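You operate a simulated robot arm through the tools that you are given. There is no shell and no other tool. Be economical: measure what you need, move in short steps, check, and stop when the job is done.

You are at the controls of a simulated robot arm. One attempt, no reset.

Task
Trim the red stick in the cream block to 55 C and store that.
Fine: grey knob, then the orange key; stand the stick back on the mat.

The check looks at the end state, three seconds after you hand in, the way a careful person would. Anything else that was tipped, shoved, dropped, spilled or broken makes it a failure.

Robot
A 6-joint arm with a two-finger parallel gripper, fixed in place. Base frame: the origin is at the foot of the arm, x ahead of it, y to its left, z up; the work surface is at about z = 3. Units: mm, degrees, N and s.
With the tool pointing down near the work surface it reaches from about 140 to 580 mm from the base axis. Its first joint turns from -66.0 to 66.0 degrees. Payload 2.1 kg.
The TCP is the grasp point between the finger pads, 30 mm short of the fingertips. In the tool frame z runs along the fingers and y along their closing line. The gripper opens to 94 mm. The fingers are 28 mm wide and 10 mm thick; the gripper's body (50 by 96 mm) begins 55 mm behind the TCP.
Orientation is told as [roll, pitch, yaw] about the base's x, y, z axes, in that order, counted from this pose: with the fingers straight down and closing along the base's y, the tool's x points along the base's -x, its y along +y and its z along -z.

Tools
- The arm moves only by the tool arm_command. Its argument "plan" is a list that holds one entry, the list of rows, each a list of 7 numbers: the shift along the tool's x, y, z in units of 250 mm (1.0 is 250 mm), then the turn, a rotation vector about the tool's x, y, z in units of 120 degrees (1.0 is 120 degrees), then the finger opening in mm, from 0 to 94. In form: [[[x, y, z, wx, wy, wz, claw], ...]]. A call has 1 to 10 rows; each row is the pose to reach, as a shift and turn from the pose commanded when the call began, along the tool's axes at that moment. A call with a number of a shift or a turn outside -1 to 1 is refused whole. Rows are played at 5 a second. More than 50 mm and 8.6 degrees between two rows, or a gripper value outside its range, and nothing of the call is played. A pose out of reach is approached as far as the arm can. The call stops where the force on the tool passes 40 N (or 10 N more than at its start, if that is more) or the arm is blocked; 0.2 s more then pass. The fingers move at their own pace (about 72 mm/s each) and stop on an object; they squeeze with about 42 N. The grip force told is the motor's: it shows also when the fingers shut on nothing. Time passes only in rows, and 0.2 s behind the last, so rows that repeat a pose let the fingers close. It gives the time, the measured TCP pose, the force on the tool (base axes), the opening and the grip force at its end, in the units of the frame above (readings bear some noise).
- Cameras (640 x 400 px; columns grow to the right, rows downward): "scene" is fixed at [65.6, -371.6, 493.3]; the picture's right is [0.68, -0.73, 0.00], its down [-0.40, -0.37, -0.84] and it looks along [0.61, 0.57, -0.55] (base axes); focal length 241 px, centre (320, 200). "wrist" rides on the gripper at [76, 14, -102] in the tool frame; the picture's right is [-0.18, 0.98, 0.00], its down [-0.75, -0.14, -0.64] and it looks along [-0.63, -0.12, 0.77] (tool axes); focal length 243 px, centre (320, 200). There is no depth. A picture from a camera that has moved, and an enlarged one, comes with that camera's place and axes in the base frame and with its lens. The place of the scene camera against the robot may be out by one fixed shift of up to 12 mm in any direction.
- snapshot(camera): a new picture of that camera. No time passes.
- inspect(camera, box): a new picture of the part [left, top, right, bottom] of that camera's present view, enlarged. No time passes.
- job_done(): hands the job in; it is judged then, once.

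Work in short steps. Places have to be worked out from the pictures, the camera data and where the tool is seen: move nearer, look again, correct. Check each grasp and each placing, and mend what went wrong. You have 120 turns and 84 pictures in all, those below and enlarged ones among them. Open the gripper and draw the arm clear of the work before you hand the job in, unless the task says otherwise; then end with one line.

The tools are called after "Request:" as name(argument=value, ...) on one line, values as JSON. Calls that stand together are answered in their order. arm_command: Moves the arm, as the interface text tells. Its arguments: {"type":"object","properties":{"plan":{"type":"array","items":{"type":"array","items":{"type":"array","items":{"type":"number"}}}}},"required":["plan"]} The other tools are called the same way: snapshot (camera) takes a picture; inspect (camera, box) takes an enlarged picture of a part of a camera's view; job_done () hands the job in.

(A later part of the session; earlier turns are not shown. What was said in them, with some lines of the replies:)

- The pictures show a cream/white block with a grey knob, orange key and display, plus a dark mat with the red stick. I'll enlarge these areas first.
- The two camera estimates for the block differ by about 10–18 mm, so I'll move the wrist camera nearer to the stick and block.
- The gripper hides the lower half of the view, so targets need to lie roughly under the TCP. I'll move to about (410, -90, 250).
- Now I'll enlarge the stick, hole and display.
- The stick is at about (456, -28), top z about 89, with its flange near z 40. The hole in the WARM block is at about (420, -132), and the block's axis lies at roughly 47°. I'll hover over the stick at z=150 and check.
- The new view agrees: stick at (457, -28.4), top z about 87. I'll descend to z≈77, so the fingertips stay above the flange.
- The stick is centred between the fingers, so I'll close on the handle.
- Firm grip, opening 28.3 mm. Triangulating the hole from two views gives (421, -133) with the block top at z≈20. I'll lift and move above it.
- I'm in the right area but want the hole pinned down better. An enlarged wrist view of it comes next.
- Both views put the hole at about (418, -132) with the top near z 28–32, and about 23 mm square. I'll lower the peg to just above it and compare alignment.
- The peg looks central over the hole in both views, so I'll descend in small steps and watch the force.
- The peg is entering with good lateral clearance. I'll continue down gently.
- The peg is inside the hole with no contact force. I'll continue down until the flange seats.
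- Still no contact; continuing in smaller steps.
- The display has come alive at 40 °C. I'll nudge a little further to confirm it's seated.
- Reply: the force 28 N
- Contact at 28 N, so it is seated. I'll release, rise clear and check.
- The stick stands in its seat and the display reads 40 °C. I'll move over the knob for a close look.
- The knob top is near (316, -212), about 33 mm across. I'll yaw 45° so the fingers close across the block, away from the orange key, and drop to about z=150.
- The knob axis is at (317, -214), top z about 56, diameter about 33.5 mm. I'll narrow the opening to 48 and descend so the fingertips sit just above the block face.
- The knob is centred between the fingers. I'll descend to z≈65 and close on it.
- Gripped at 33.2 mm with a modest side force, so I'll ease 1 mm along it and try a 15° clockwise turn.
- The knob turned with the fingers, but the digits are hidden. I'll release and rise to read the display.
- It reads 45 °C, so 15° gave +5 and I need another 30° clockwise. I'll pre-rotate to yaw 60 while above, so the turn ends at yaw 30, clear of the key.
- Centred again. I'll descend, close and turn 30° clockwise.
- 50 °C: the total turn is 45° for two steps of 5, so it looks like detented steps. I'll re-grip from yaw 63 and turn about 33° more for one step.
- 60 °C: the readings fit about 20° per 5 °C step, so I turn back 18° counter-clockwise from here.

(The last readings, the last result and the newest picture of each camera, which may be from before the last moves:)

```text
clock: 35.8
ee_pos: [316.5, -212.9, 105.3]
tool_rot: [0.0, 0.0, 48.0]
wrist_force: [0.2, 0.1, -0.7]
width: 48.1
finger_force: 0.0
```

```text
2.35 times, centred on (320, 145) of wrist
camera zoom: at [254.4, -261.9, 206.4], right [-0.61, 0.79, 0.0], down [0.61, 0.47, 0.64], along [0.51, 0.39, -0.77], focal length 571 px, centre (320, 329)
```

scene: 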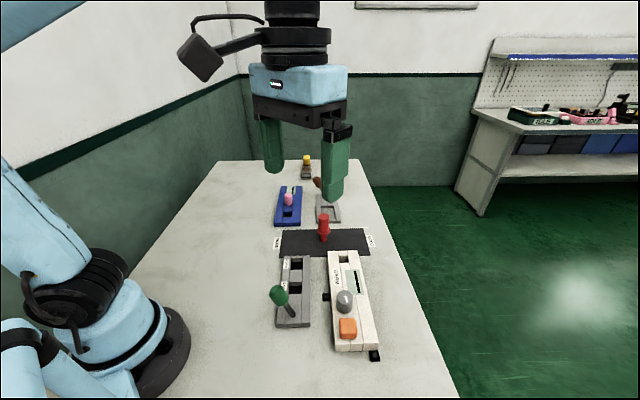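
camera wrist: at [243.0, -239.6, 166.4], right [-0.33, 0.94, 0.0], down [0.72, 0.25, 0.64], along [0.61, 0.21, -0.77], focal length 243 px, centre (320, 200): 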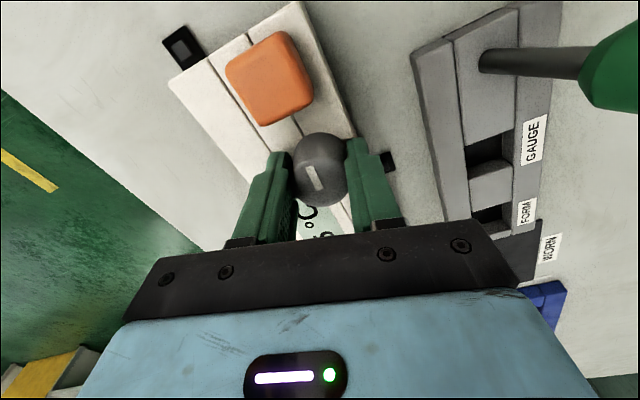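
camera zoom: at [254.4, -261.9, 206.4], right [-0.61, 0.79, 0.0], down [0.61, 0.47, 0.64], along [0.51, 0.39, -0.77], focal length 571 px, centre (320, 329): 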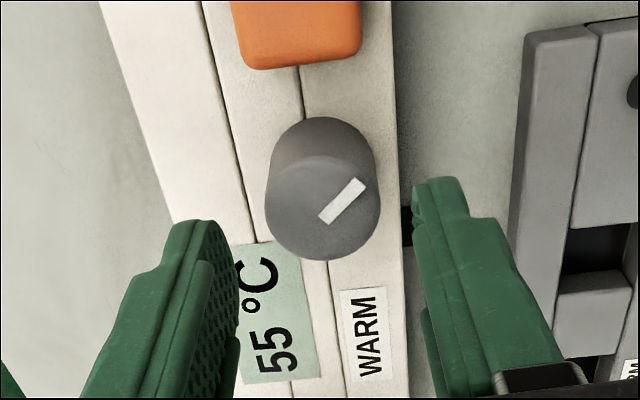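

55 °C is shown. Next I move over the orange key at about (279, -250) with the fingers closed, and check before pressing.

Request:
arm_command(plan=[[[0.05, 0.003, -0.04, 0, 0, 0, 30], [0.1, 0.006, -0.04, 0, 0, 0, 0], [0.16, 0.009, -0.04, 0, 0, 0, 0], [0.209, 0.0124, -0.04, 0, 0, 0, 0], [0.209, 0.0124, -0.04, 0, 0, 0, 0]]])

Request:
snapshot(camera="wrist")

Request:
inspect(camera="scene", box=[290, 220, 410, 360])

```text
clock: 37.0
ee_pos: [279.9, -249.3, 114.1]
tool_rot: [-0.1, 0.0, 48.1]
wrist_force: [-1.4, -0.2, 0.1]
width: 0.1
finger_force: 33.2
```

```text
42 pictures are left
camera wrist: at [216.8, -298.4, 216.6], right [-0.61, 0.79, 0.0], down [0.61, 0.47, 0.64], along [0.51, 0.39, -0.77], focal length 243 px, centre (320, 200)
```

wrist: 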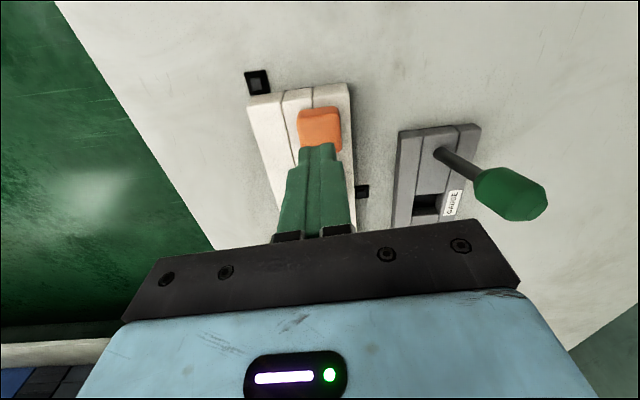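

```text
2.86 times, centred on (350, 290) of scene
camera zoom: at [65.6, -371.6, 493.3], right [0.68, -0.73, 0.0], down [-0.4, -0.37, -0.84], along [0.61, 0.57, -0.55], focal length 689 px, centre (234, -57)
```

zoom: 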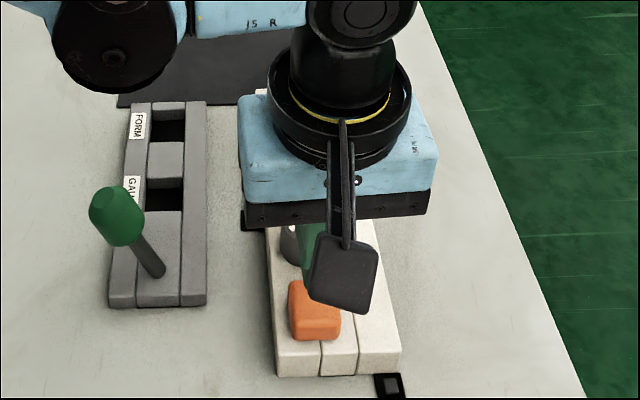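

The key centre is about (277.5, -252). I'll shift 3 mm and lower to fingertips at z≈52.

Request:
arm_command(plan=[[[0.012, 0, 0.06, 0, 0, 0, 0], [0.012, 0, 0.124, 0, 0, 0, 0], [0.012, 0, 0.124, 0, 0, 0, 0]]])

Request:
inspect(camera="wrist", box=[250, 80, 390, 200])

Request:
inspect(camera="scene", box=[310, 280, 400, 360])

```text
clock: 37.8
ee_pos: [277.2, -252.0, 82.9]
tool_rot: [-0.1, 0.0, 48.0]
wrist_force: [0.4, -0.7, -0.5]
width: 0.0
finger_force: 33.1
```

```text
3.33 times, centred on (320, 140) of wrist
camera zoom: at [215.0, -301.2, 185.4], right [-0.61, 0.79, 0.0], down [0.61, 0.47, 0.64], along [0.51, 0.39, -0.77], focal length 809 px, centre (320, 400)
```

zoom: 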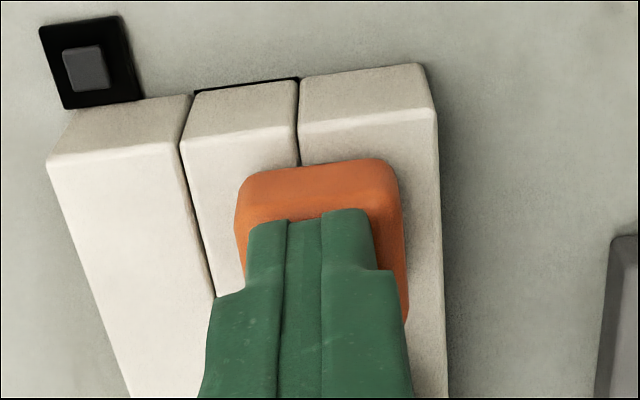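

```text
5.00 times, centred on (355, 320) of scene
camera zoom: at [65.6, -371.6, 493.3], right [0.68, -0.73, 0.0], down [-0.4, -0.37, -0.84], along [0.61, 0.57, -0.55], focal length 1206 px, centre (145, -400)
```

zoom: 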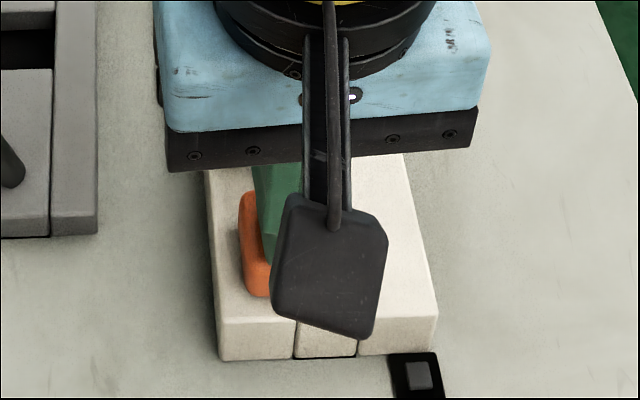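

The fingertips are over the key. I'll press down slowly.

Request:
arm_command(plan=[[[0, 0, 0.006, 0, 0, 0, 0], [0, 0, 0.012, 0, 0, 0, 0], [0, 0, 0.018, 0, 0, 0, 0], [0, 0, 0.024, 0, 0, 0, 0], [0, 0, 0.03, 0, 0, 0, 0], [0, 0, 0.036, 0, 0, 0, 0], [0, 0, 0.042, 0, 0, 0, 0]]])

```text
clock: 39.4
ee_pos: [277.4, -253.0, 73.1]
tool_rot: [-0.1, 0.0, 48.0]
wrist_force: [-3.4, 0.0, 29.9]
width: 0.0
finger_force: 32.9
```

30 N at tip z≈43. I'll push slightly further to make sure of full travel.

Request:
arm_command(plan=[[[0, 0, 0.002, 0, 0, 0, 0], [0, 0, 0.004, 0, 0, 0, 0]]])

Request:
inspect(camera="wrist", box=[250, 80, 390, 200])

```text
clock: 40.1
ee_pos: [278.2, -252.1, 72.9]
tool_rot: [-0.1, 0.0, 48.0]
wrist_force: [-1.9, 2.4, 32.5]
width: 0.0
finger_force: 33.2
stopped in row 2: the force on the tool passed its limit (the readings are from after the stop); the commanded pose is now the measured one
```

```text
3.33 times, centred on (320, 140) of wrist
camera zoom: at [215.4, -300.6, 175.0], right [-0.61, 0.79, 0.0], down [0.61, 0.47, 0.64], along [0.51, 0.39, -0.77], focal length 809 px, centre (320, 400)
```

zoom: 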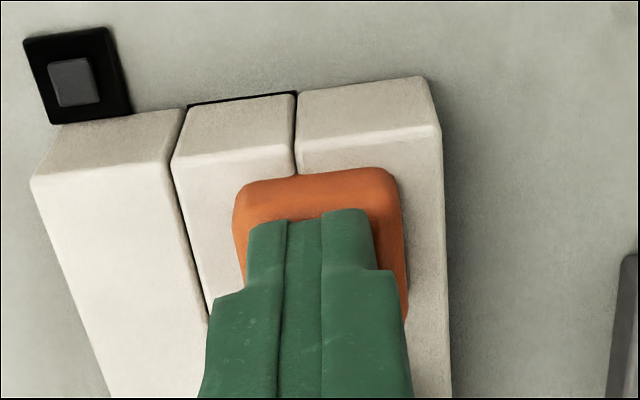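

The key bottomed out under more than 30 N. I'll raise the arm and read the display.

Request:
arm_command(plan=[[[0, 0, -0.1, 0, 0, 0, 0], [0, 0, -0.25, 0, 0, 0, 0], [0.12, 0, -0.42, 0, 0, 0, 0], [0.2, 0, -0.5, 0, 0, 0, 0], [0.2, 0, -0.5, 0, 0, 0, 0]]])

Request:
snapshot(camera="wrist")

Request:
inspect(camera="scene", box=[290, 220, 410, 360])

```text
refused: row 3 steps farther than a row can; nothing moved
```

```text
37 pictures are left
camera wrist: at [215.4, -300.6, 175.0], right [-0.61, 0.79, 0.0], down [0.61, 0.47, 0.64], along [0.51, 0.39, -0.77], focal length 243 px, centre (320, 200)
```

wrist: 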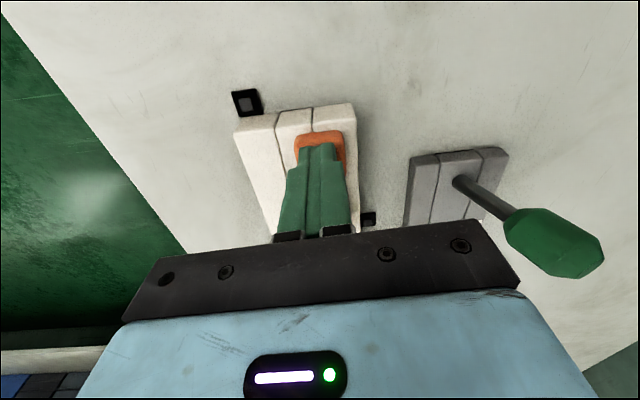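

```text
2.86 times, centred on (350, 290) of scene
camera zoom: at [65.5, -371.5, 493.4], right [0.68, -0.73, 0.0], down [-0.4, -0.37, -0.84], along [0.61, 0.57, -0.55], focal length 689 px, centre (234, -57)
```

zoom: 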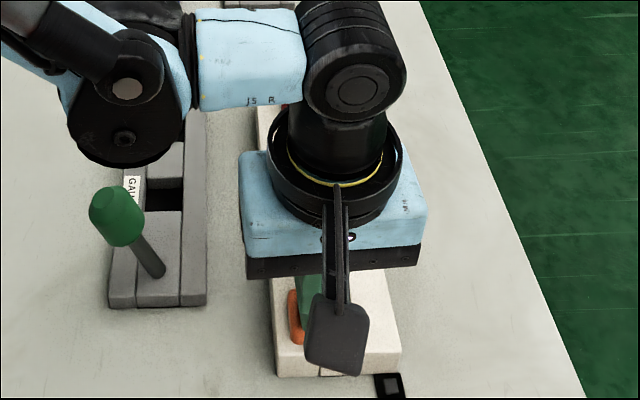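

One row was too long. I'll retry, rising straight up first and then going along the block.

Request:
arm_command(plan=[[[0, 0, -0.1, 0, 0, 0, 0], [0, 0, -0.25, 0, 0, 0, 0], [0, 0, -0.42, 0, 0, 0, 0], [-0.12, 0, -0.5, 0, 0, 0, 10], [-0.25, 0, -0.5, 0, 0, 0, 30], [-0.36, 0, -0.5, 0, 0, 0, 64], [-0.36, 0, -0.5, 0, 0, 0, 64]]])

Request:
snapshot(camera="wrist")

Request:
inspect(camera="scene", box=[290, 220, 410, 360])

```text
clock: 41.7
ee_pos: [338.2, -186.2, 196.8]
tool_rot: [-0.1, 0.0, 47.9]
wrist_force: [-0.2, 1.2, -0.2]
width: 64.0
finger_force: 0.1
```

```text
35 pictures are left
camera wrist: at [275.1, -233.6, 299.2], right [-0.61, 0.79, 0.0], down [0.61, 0.47, 0.64], along [0.51, 0.39, -0.77], focal length 243 px, centre (320, 200)
```

wrist: 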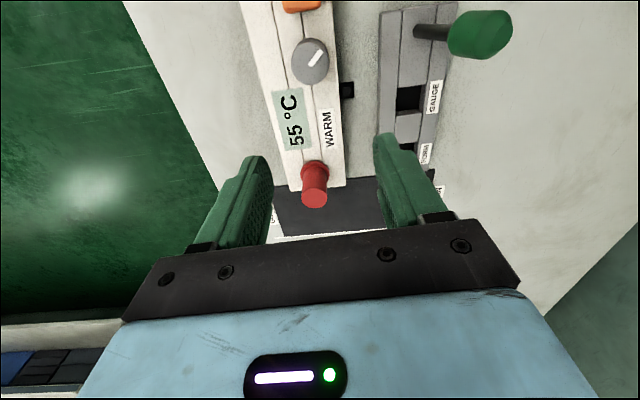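

```text
2.86 times, centred on (350, 290) of scene
camera zoom: at [65.6, -371.6, 493.3], right [0.68, -0.73, 0.0], down [-0.4, -0.37, -0.84], along [0.61, 0.57, -0.55], focal length 689 px, centre (234, -57)
```

zoom: 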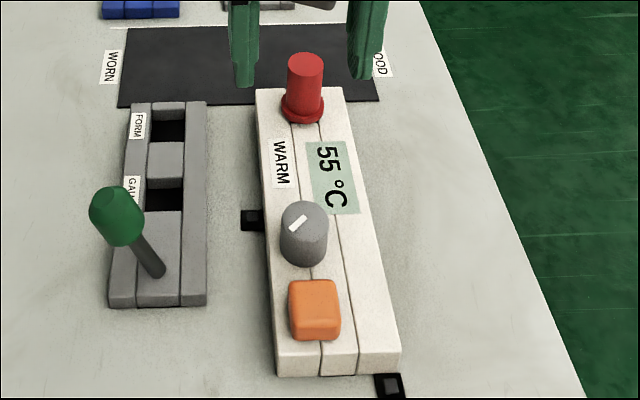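

It reads 55 °C. I'll zoom in for any sign that it was stored.

Request:
inspect(camera="wrist", box=[260, 30, 350, 160])

Request:
inspect(camera="scene", box=[325, 260, 375, 345])

```text
3.08 times, centred on (305, 95) of wrist
camera zoom: at [275.1, -233.6, 299.2], right [-0.61, 0.79, 0.0], down [0.61, 0.47, 0.64], along [0.51, 0.39, -0.77], focal length 746 px, centre (366, 523)
```

zoom: 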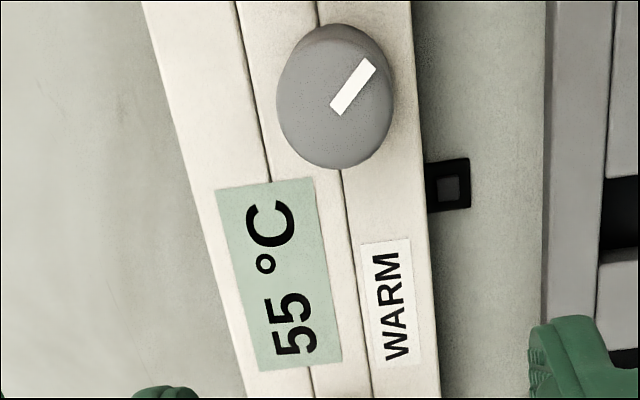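

```text
4.71 times, centred on (350, 302) of scene
camera zoom: at [65.6, -371.6, 493.3], right [0.68, -0.73, 0.0], down [-0.4, -0.37, -0.84], along [0.61, 0.57, -0.55], focal length 1135 px, centre (179, -282)
```

zoom: 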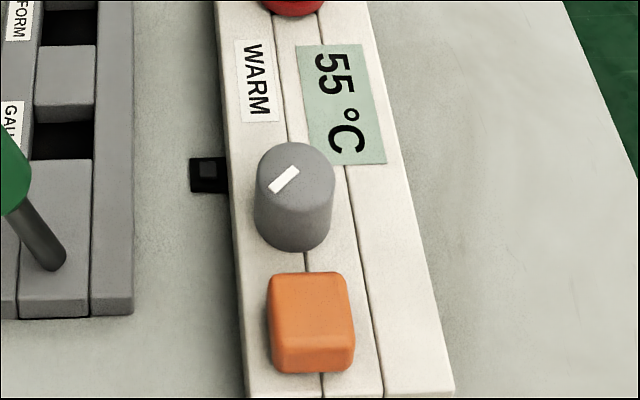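

There is no separate store indicator, so I'll repeat the press with finer force readings to be sure the key really travels. First I go back over the key.

Request:
arm_command(plan=[[[0.12, 0, 0, 0, 0, 0, 30], [0.24, 0, 0, 0, 0, 0, 0], [0.36, 0, 0, 0, 0, 0, 0], [0.36, 0, 0.15, 0, 0, 0, 0], [0.36, 0, 0.3, 0, 0, 0, 0], [0.36, 0, 0.45, 0, 0, 0, 0], [0.36, 0, 0.476, 0, 0, 0, 0], [0.36, 0, 0.476, 0, 0, 0, 0]]])

Request:
arm_command(plan=[[[0, 0, 0.006, 0, 0, 0, 0], [0, 0, 0.006, 0, 0, 0, 0]]])

Request:
arm_command(plan=[[[0, 0, 0.006, 0, 0, 0, 0], [0, 0, 0.006, 0, 0, 0, 0]]])

Request:
arm_command(plan=[[[0, 0, 0.006, 0, 0, 0, 0], [0, 0, 0.006, 0, 0, 0, 0]]])

Request:
arm_command(plan=[[[0, 0, 0.006, 0, 0, 0, 0], [0, 0, 0.006, 0, 0, 0, 0]]])

```text
clock: 43.5
ee_pos: [278.0, -252.8, 77.4]
tool_rot: [-0.1, 0.1, 48.0]
wrist_force: [-1.2, -0.6, 2.4]
width: 0.0
finger_force: 33.0
```

```text
clock: 44.1
ee_pos: [276.3, -251.7, 77.4]
tool_rot: [-0.1, 0.0, 48.0]
wrist_force: [0.2, -0.6, 2.7]
width: 0.0
finger_force: 33.0
```

```text
clock: 44.7
ee_pos: [278.6, -253.0, 75.5]
tool_rot: [-0.1, -0.1, 47.9]
wrist_force: [-1.7, -0.1, 9.4]
width: 0.0
finger_force: 33.2
```

```text
clock: 45.3
ee_pos: [278.7, -252.1, 74.0]
tool_rot: [-0.1, 0.0, 48.0]
wrist_force: [-1.6, 0.7, 23.6]
width: 0.0
finger_force: 32.6
```

```text
clock: 45.9
ee_pos: [278.1, -252.8, 72.6]
tool_rot: [-0.1, 0.0, 48.0]
wrist_force: [-2.5, 2.2, 38.1]
width: 0.2
finger_force: 33.2
```

The force rises from about 3 N to 38 N over roughly 5 mm of travel, so the key is pressed fully. I'll rise, return above the stick and unwind yaw to 0.

Request:
arm_command(plan=[[[0, 0, -0.15, 0, 0, 0, 0], [0, 0, -0.32, 0, 0, 0, 0], [0, 0, -0.5, 0, 0, 0, 20], [-0.123, -0.015, -0.5, 0, 0, 0.067, 40], [-0.246, -0.03, -0.5, 0, 0, 0.133, 62], [-0.369, -0.045, -0.5, 0, 0, 0.2, 62], [-0.492, -0.06, -0.5, 0, 0, 0.267, 62], [-0.615, -0.076, -0.5, 0, 0, 0.333, 62], [-0.738, -0.091, -0.5, 0, 0, 0.4, 62], [-0.738, -0.091, -0.5, 0, 0, 0.4, 62]]])

Request:
snapshot(camera="wrist")

Request:
inspect(camera="scene", box=[290, 220, 410, 360])

```text
clock: 48.1
ee_pos: [418.5, -130.6, 198.7]
tool_rot: [-0.1, -0.1, 0.1]
wrist_force: [0.7, 1.1, -1.6]
width: 62.1
finger_force: 0.0
```

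```text
31 pictures are left
camera wrist: at [341.2, -116.4, 299.5], right [0.18, 0.98, 0.0], down [0.75, -0.14, 0.64], along [0.63, -0.12, -0.77], focal length 243 px, centre (320, 200)
```

wrist: 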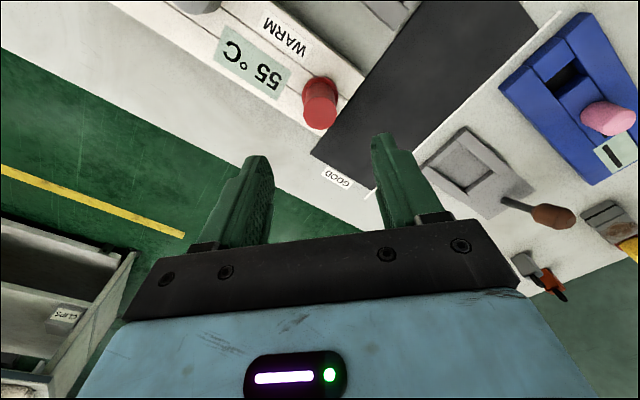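

```text
2.86 times, centred on (350, 290) of scene
camera zoom: at [65.6, -371.6, 493.3], right [0.68, -0.73, 0.0], down [-0.4, -0.37, -0.84], along [0.61, 0.57, -0.55], focal length 689 px, centre (234, -57)
```

zoom: 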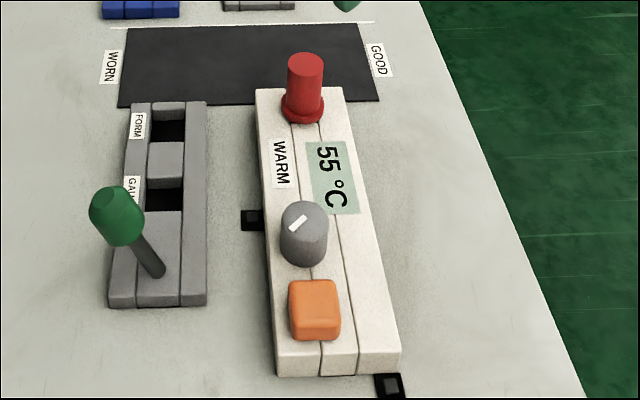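

Everything is in place and it still reads 55 °C. I'll descend onto the stick to its earlier grip height and close.

Request:
arm_command(plan=[[[-0.004, 0, 0.15, 0, 0, 0, 62], [-0.004, 0, 0.3, 0, 0, 0, 62], [-0.004, 0, 0.42, 0, 0, 0, 62], [-0.004, 0, 0.5, 0, 0, 0, 62], [-0.004, 0, 0.5, 0, 0, 0, 62], [-0.004, 0, 0.5, 0, 0, 0, 20], [-0.004, 0, 0.5, 0, 0, 0, 20], [-0.004, 0, 0.5, 0, 0, 0, 20], [-0.004, 0, 0.5, 0, 0, 0, 20]]])

Request:
inspect(camera="scene", box=[320, 225, 390, 285])

```text
clock: 50.1
ee_pos: [417.7, -131.4, 72.2]
tool_rot: [-0.2, -0.1, -0.1]
wrist_force: [-0.7, 0.3, 0.4]
width: 27.8
finger_force: 42.4
```

```text
6.67 times, centred on (355, 255) of scene
camera zoom: at [65.6, -371.6, 493.3], right [0.68, -0.73, 0.0], down [-0.4, -0.37, -0.84], along [0.61, 0.57, -0.55], focal length 1608 px, centre (87, -167)
```

zoom: 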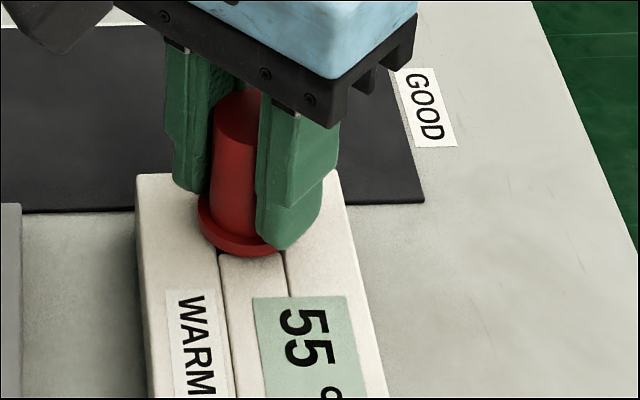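

Gripped. I'll lift straight out and carry it over its original spot on the mat, (456.5, -27.5).

Request:
arm_command(plan=[[[0, 0, -0.06, 0, 0, 0, 20], [0, 0, -0.12, 0, 0, 0, 20], [0, 0, -0.2, 0, 0, 0, 20], [0, 0, -0.28, 0, 0, 0, 20], [-0.05, 0.13, -0.28, 0, 0, 0, 20], [-0.1, 0.27, -0.28, 0, 0, 0, 20], [-0.155, 0.415, -0.28, 0, 0, 0, 20], [-0.155, 0.415, -0.28, 0, 0, 0, 20]]])

Request:
inspect(camera="scene", box=[270, 150, 410, 290])

Request:
snapshot(camera="wrist")

```text
clock: 51.9
ee_pos: [458.4, -26.1, 143.2]
tool_rot: [-0.1, -0.1, -0.1]
wrist_force: [-0.7, 0.2, -1.2]
width: 28.0
finger_force: 42.1
```

```text
2.86 times, centred on (340, 220) of scene
camera zoom: at [65.6, -371.6, 493.3], right [0.68, -0.73, 0.0], down [-0.4, -0.37, -0.84], along [0.61, 0.57, -0.55], focal length 689 px, centre (263, 143)
```

zoom: 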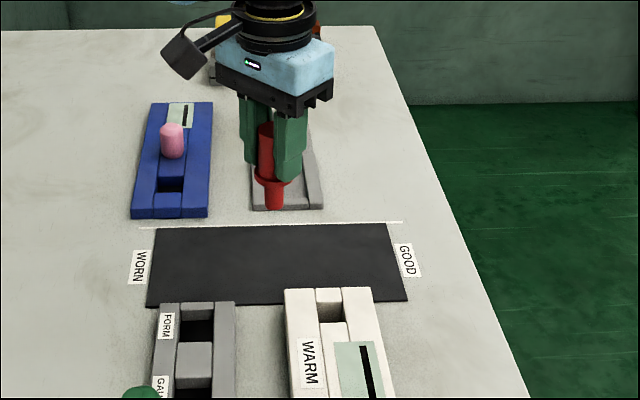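

```text
27 pictures are left
camera wrist: at [380.9, -12.9, 244.8], right [0.18, 0.98, 0.0], down [0.75, -0.14, 0.64], along [0.63, -0.12, -0.77], focal length 243 px, centre (320, 200)
```

wrist: 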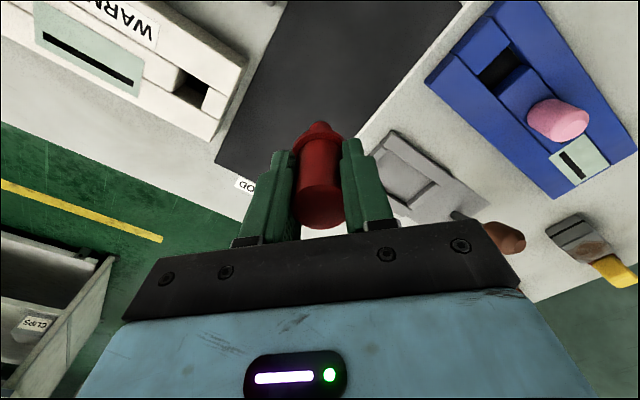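

The block's display has gone blank as at the start, and the stick is over its old place. I'll lower to just above the mat and then inch down.

Request:
arm_command(plan=[[[0.006, -0.006, 0.1, 0, 0, 0, 20], [0.006, -0.006, 0.2, 0, 0, 0, 20], [0.006, -0.006, 0.25, 0, 0, 0, 20], [0.006, -0.006, 0.25, 0, 0, 0, 20], [0.006, -0.006, 0.255, 0, 0, 0, 20], [0.006, -0.006, 0.258, 0, 0, 0, 20], [0.006, -0.006, 0.261, 0, 0, 0, 20], [0.006, -0.006, 0.264, 0, 0, 0, 20], [0.006, -0.006, 0.267, 0, 0, 0, 20]]])

Request:
inspect(camera="scene", box=[290, 190, 360, 250])

```text
clock: 53.9
ee_pos: [455.4, -28.5, 75.7]
tool_rot: [-0.1, -0.2, 0.0]
wrist_force: [-0.2, 0.4, -0.3]
width: 28.1
finger_force: 42.1
```

```text
6.67 times, centred on (325, 220) of scene
camera zoom: at [65.6, -371.6, 493.3], right [0.68, -0.73, 0.0], down [-0.4, -0.37, -0.84], along [0.61, 0.57, -0.55], focal length 1608 px, centre (287, 67)
```

zoom: 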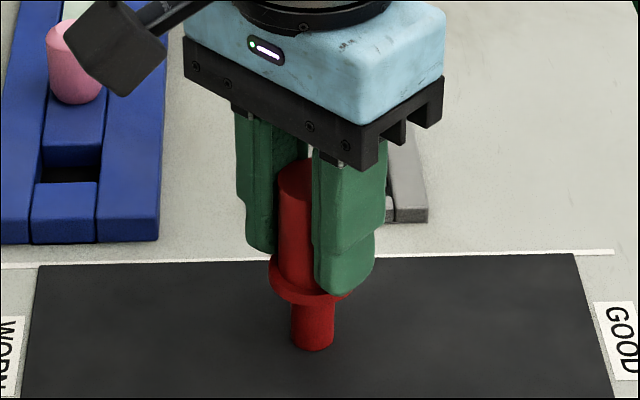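

No contact yet; inching down further.

Request:
arm_command(plan=[[[0, 0, 0.003, 0, 0, 0, 20], [0, 0, 0.005, 0, 0, 0, 20], [0, 0, 0.005, 0, 0, 0, 20]]])

Request:
arm_command(plan=[[[0, 0, 0.003, 0, 0, 0, 20], [0, 0, 0.003, 0, 0, 0, 20]]])

```text
clock: 54.7
ee_pos: [456.1, -28.8, 75.2]
tool_rot: [-0.1, -0.1, 0.1]
wrist_force: [-0.2, -0.8, 21.1]
width: 28.0
finger_force: 42.0
```

```text
clock: 55.3
ee_pos: [454.7, -28.5, 73.3]
tool_rot: [-0.2, -0.1, 0.1]
wrist_force: [-1.5, -0.6, 29.3]
width: 28.2
finger_force: 42.1
```

The stick bears on the mat at 21–29 N. I'll back off 1.5 mm to relieve the push, then open and rise.

Request:
arm_command(plan=[[[0, 0, -0.005, 0, 0, 0, 20], [0, 0, -0.005, 0, 0, 0, 20]]])

Request:
arm_command(plan=[[[0, 0, 0, 0, 0, 0, 30], [0, 0, 0, 0, 0, 0, 40], [0, 0, 0, 0, 0, 0, 64], [0, 0, 0, 0, 0, 0, 64], [0, 0, -0.08, 0, 0, 0, 64], [0, 0, -0.2, 0, 0, 0, 64], [0, 0, -0.38, 0, 0, 0, 64], [0, 0, -0.55, 0, 0, 0, 64], [0, 0, -0.55, 0, 0, 0, 64]]])

Request:
inspect(camera="scene", box=[260, 170, 400, 360])

```text
clock: 55.9
ee_pos: [457.3, -28.8, 74.3]
tool_rot: [-0.1, -0.1, 0.0]
wrist_force: [-0.1, 0.0, 0.0]
width: 27.8
finger_force: 42.5
```

```text
clock: 57.9
ee_pos: [455.6, -27.1, 213.0]
tool_rot: [-0.1, -0.1, 0.1]
wrist_force: [-0.4, 0.7, -0.2]
width: 64.0
finger_force: 0.0
```

```text
2.11 times, centred on (330, 265) of scene
camera zoom: at [65.6, -371.6, 493.3], right [0.68, -0.73, 0.0], down [-0.4, -0.37, -0.84], along [0.61, 0.57, -0.55], focal length 508 px, centre (299, 63)
```

zoom: 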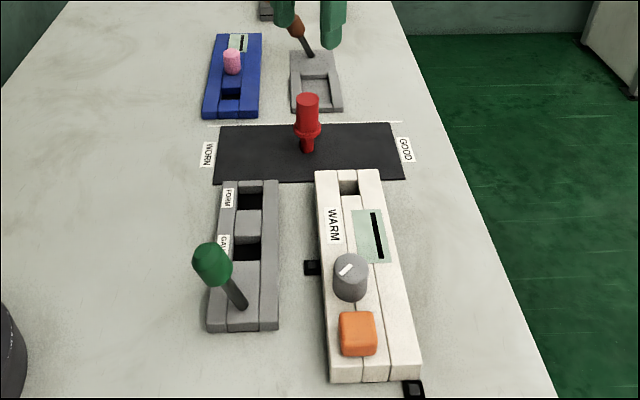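

The stick stands upright in its old spot and nothing else has moved. I'll draw the arm clear and take a last look.

Request:
arm_command(plan=[[[0, 0, -0.18, 0, 0, 0, 90], [0, 0, -0.36, 0, 0, 0, 90], [0.15, 0, -0.48, 0, 0, 0, 90], [0.33, 0, -0.5, 0, 0, 0, 90], [0.5, 0, -0.5, 0, 0, 0, 90], [0.5, 0, -0.5, 0, 0, 0, 90]]])

Request:
inspect(camera="scene", box=[270, 150, 390, 250])

```text
clock: 59.3
ee_pos: [330.9, -28.2, 337.3]
tool_rot: [0.0, 0.0, 0.1]
wrist_force: [-0.2, -0.1, 1.0]
width: 90.1
finger_force: 0.1
```

```text
4.00 times, centred on (330, 200) of scene
camera zoom: at [65.6, -371.6, 493.3], right [0.68, -0.73, 0.0], down [-0.4, -0.37, -0.84], along [0.61, 0.57, -0.55], focal length 965 px, centre (280, 200)
```

zoom: 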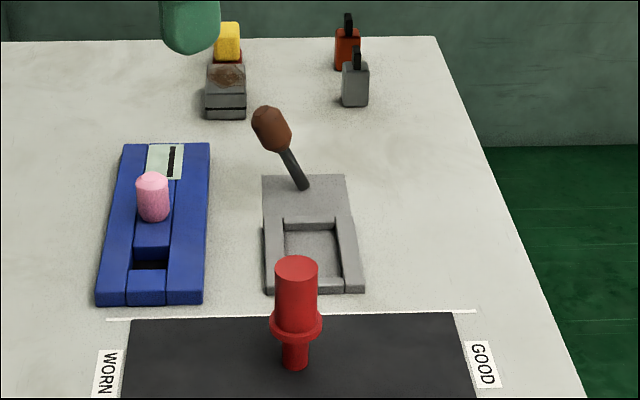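

The stick stands upright on the mat, the arm is clear and the gripper is open, so I'm handing in.

Request:
job_done()

```text
The job is handed in.
```

I trimmed the red stick to 55 °C in the cream block, pressed the orange key to store it, and stood the stick back on the mat where it was; the block shows no store light, so I pressed the key fully twice to be sure.
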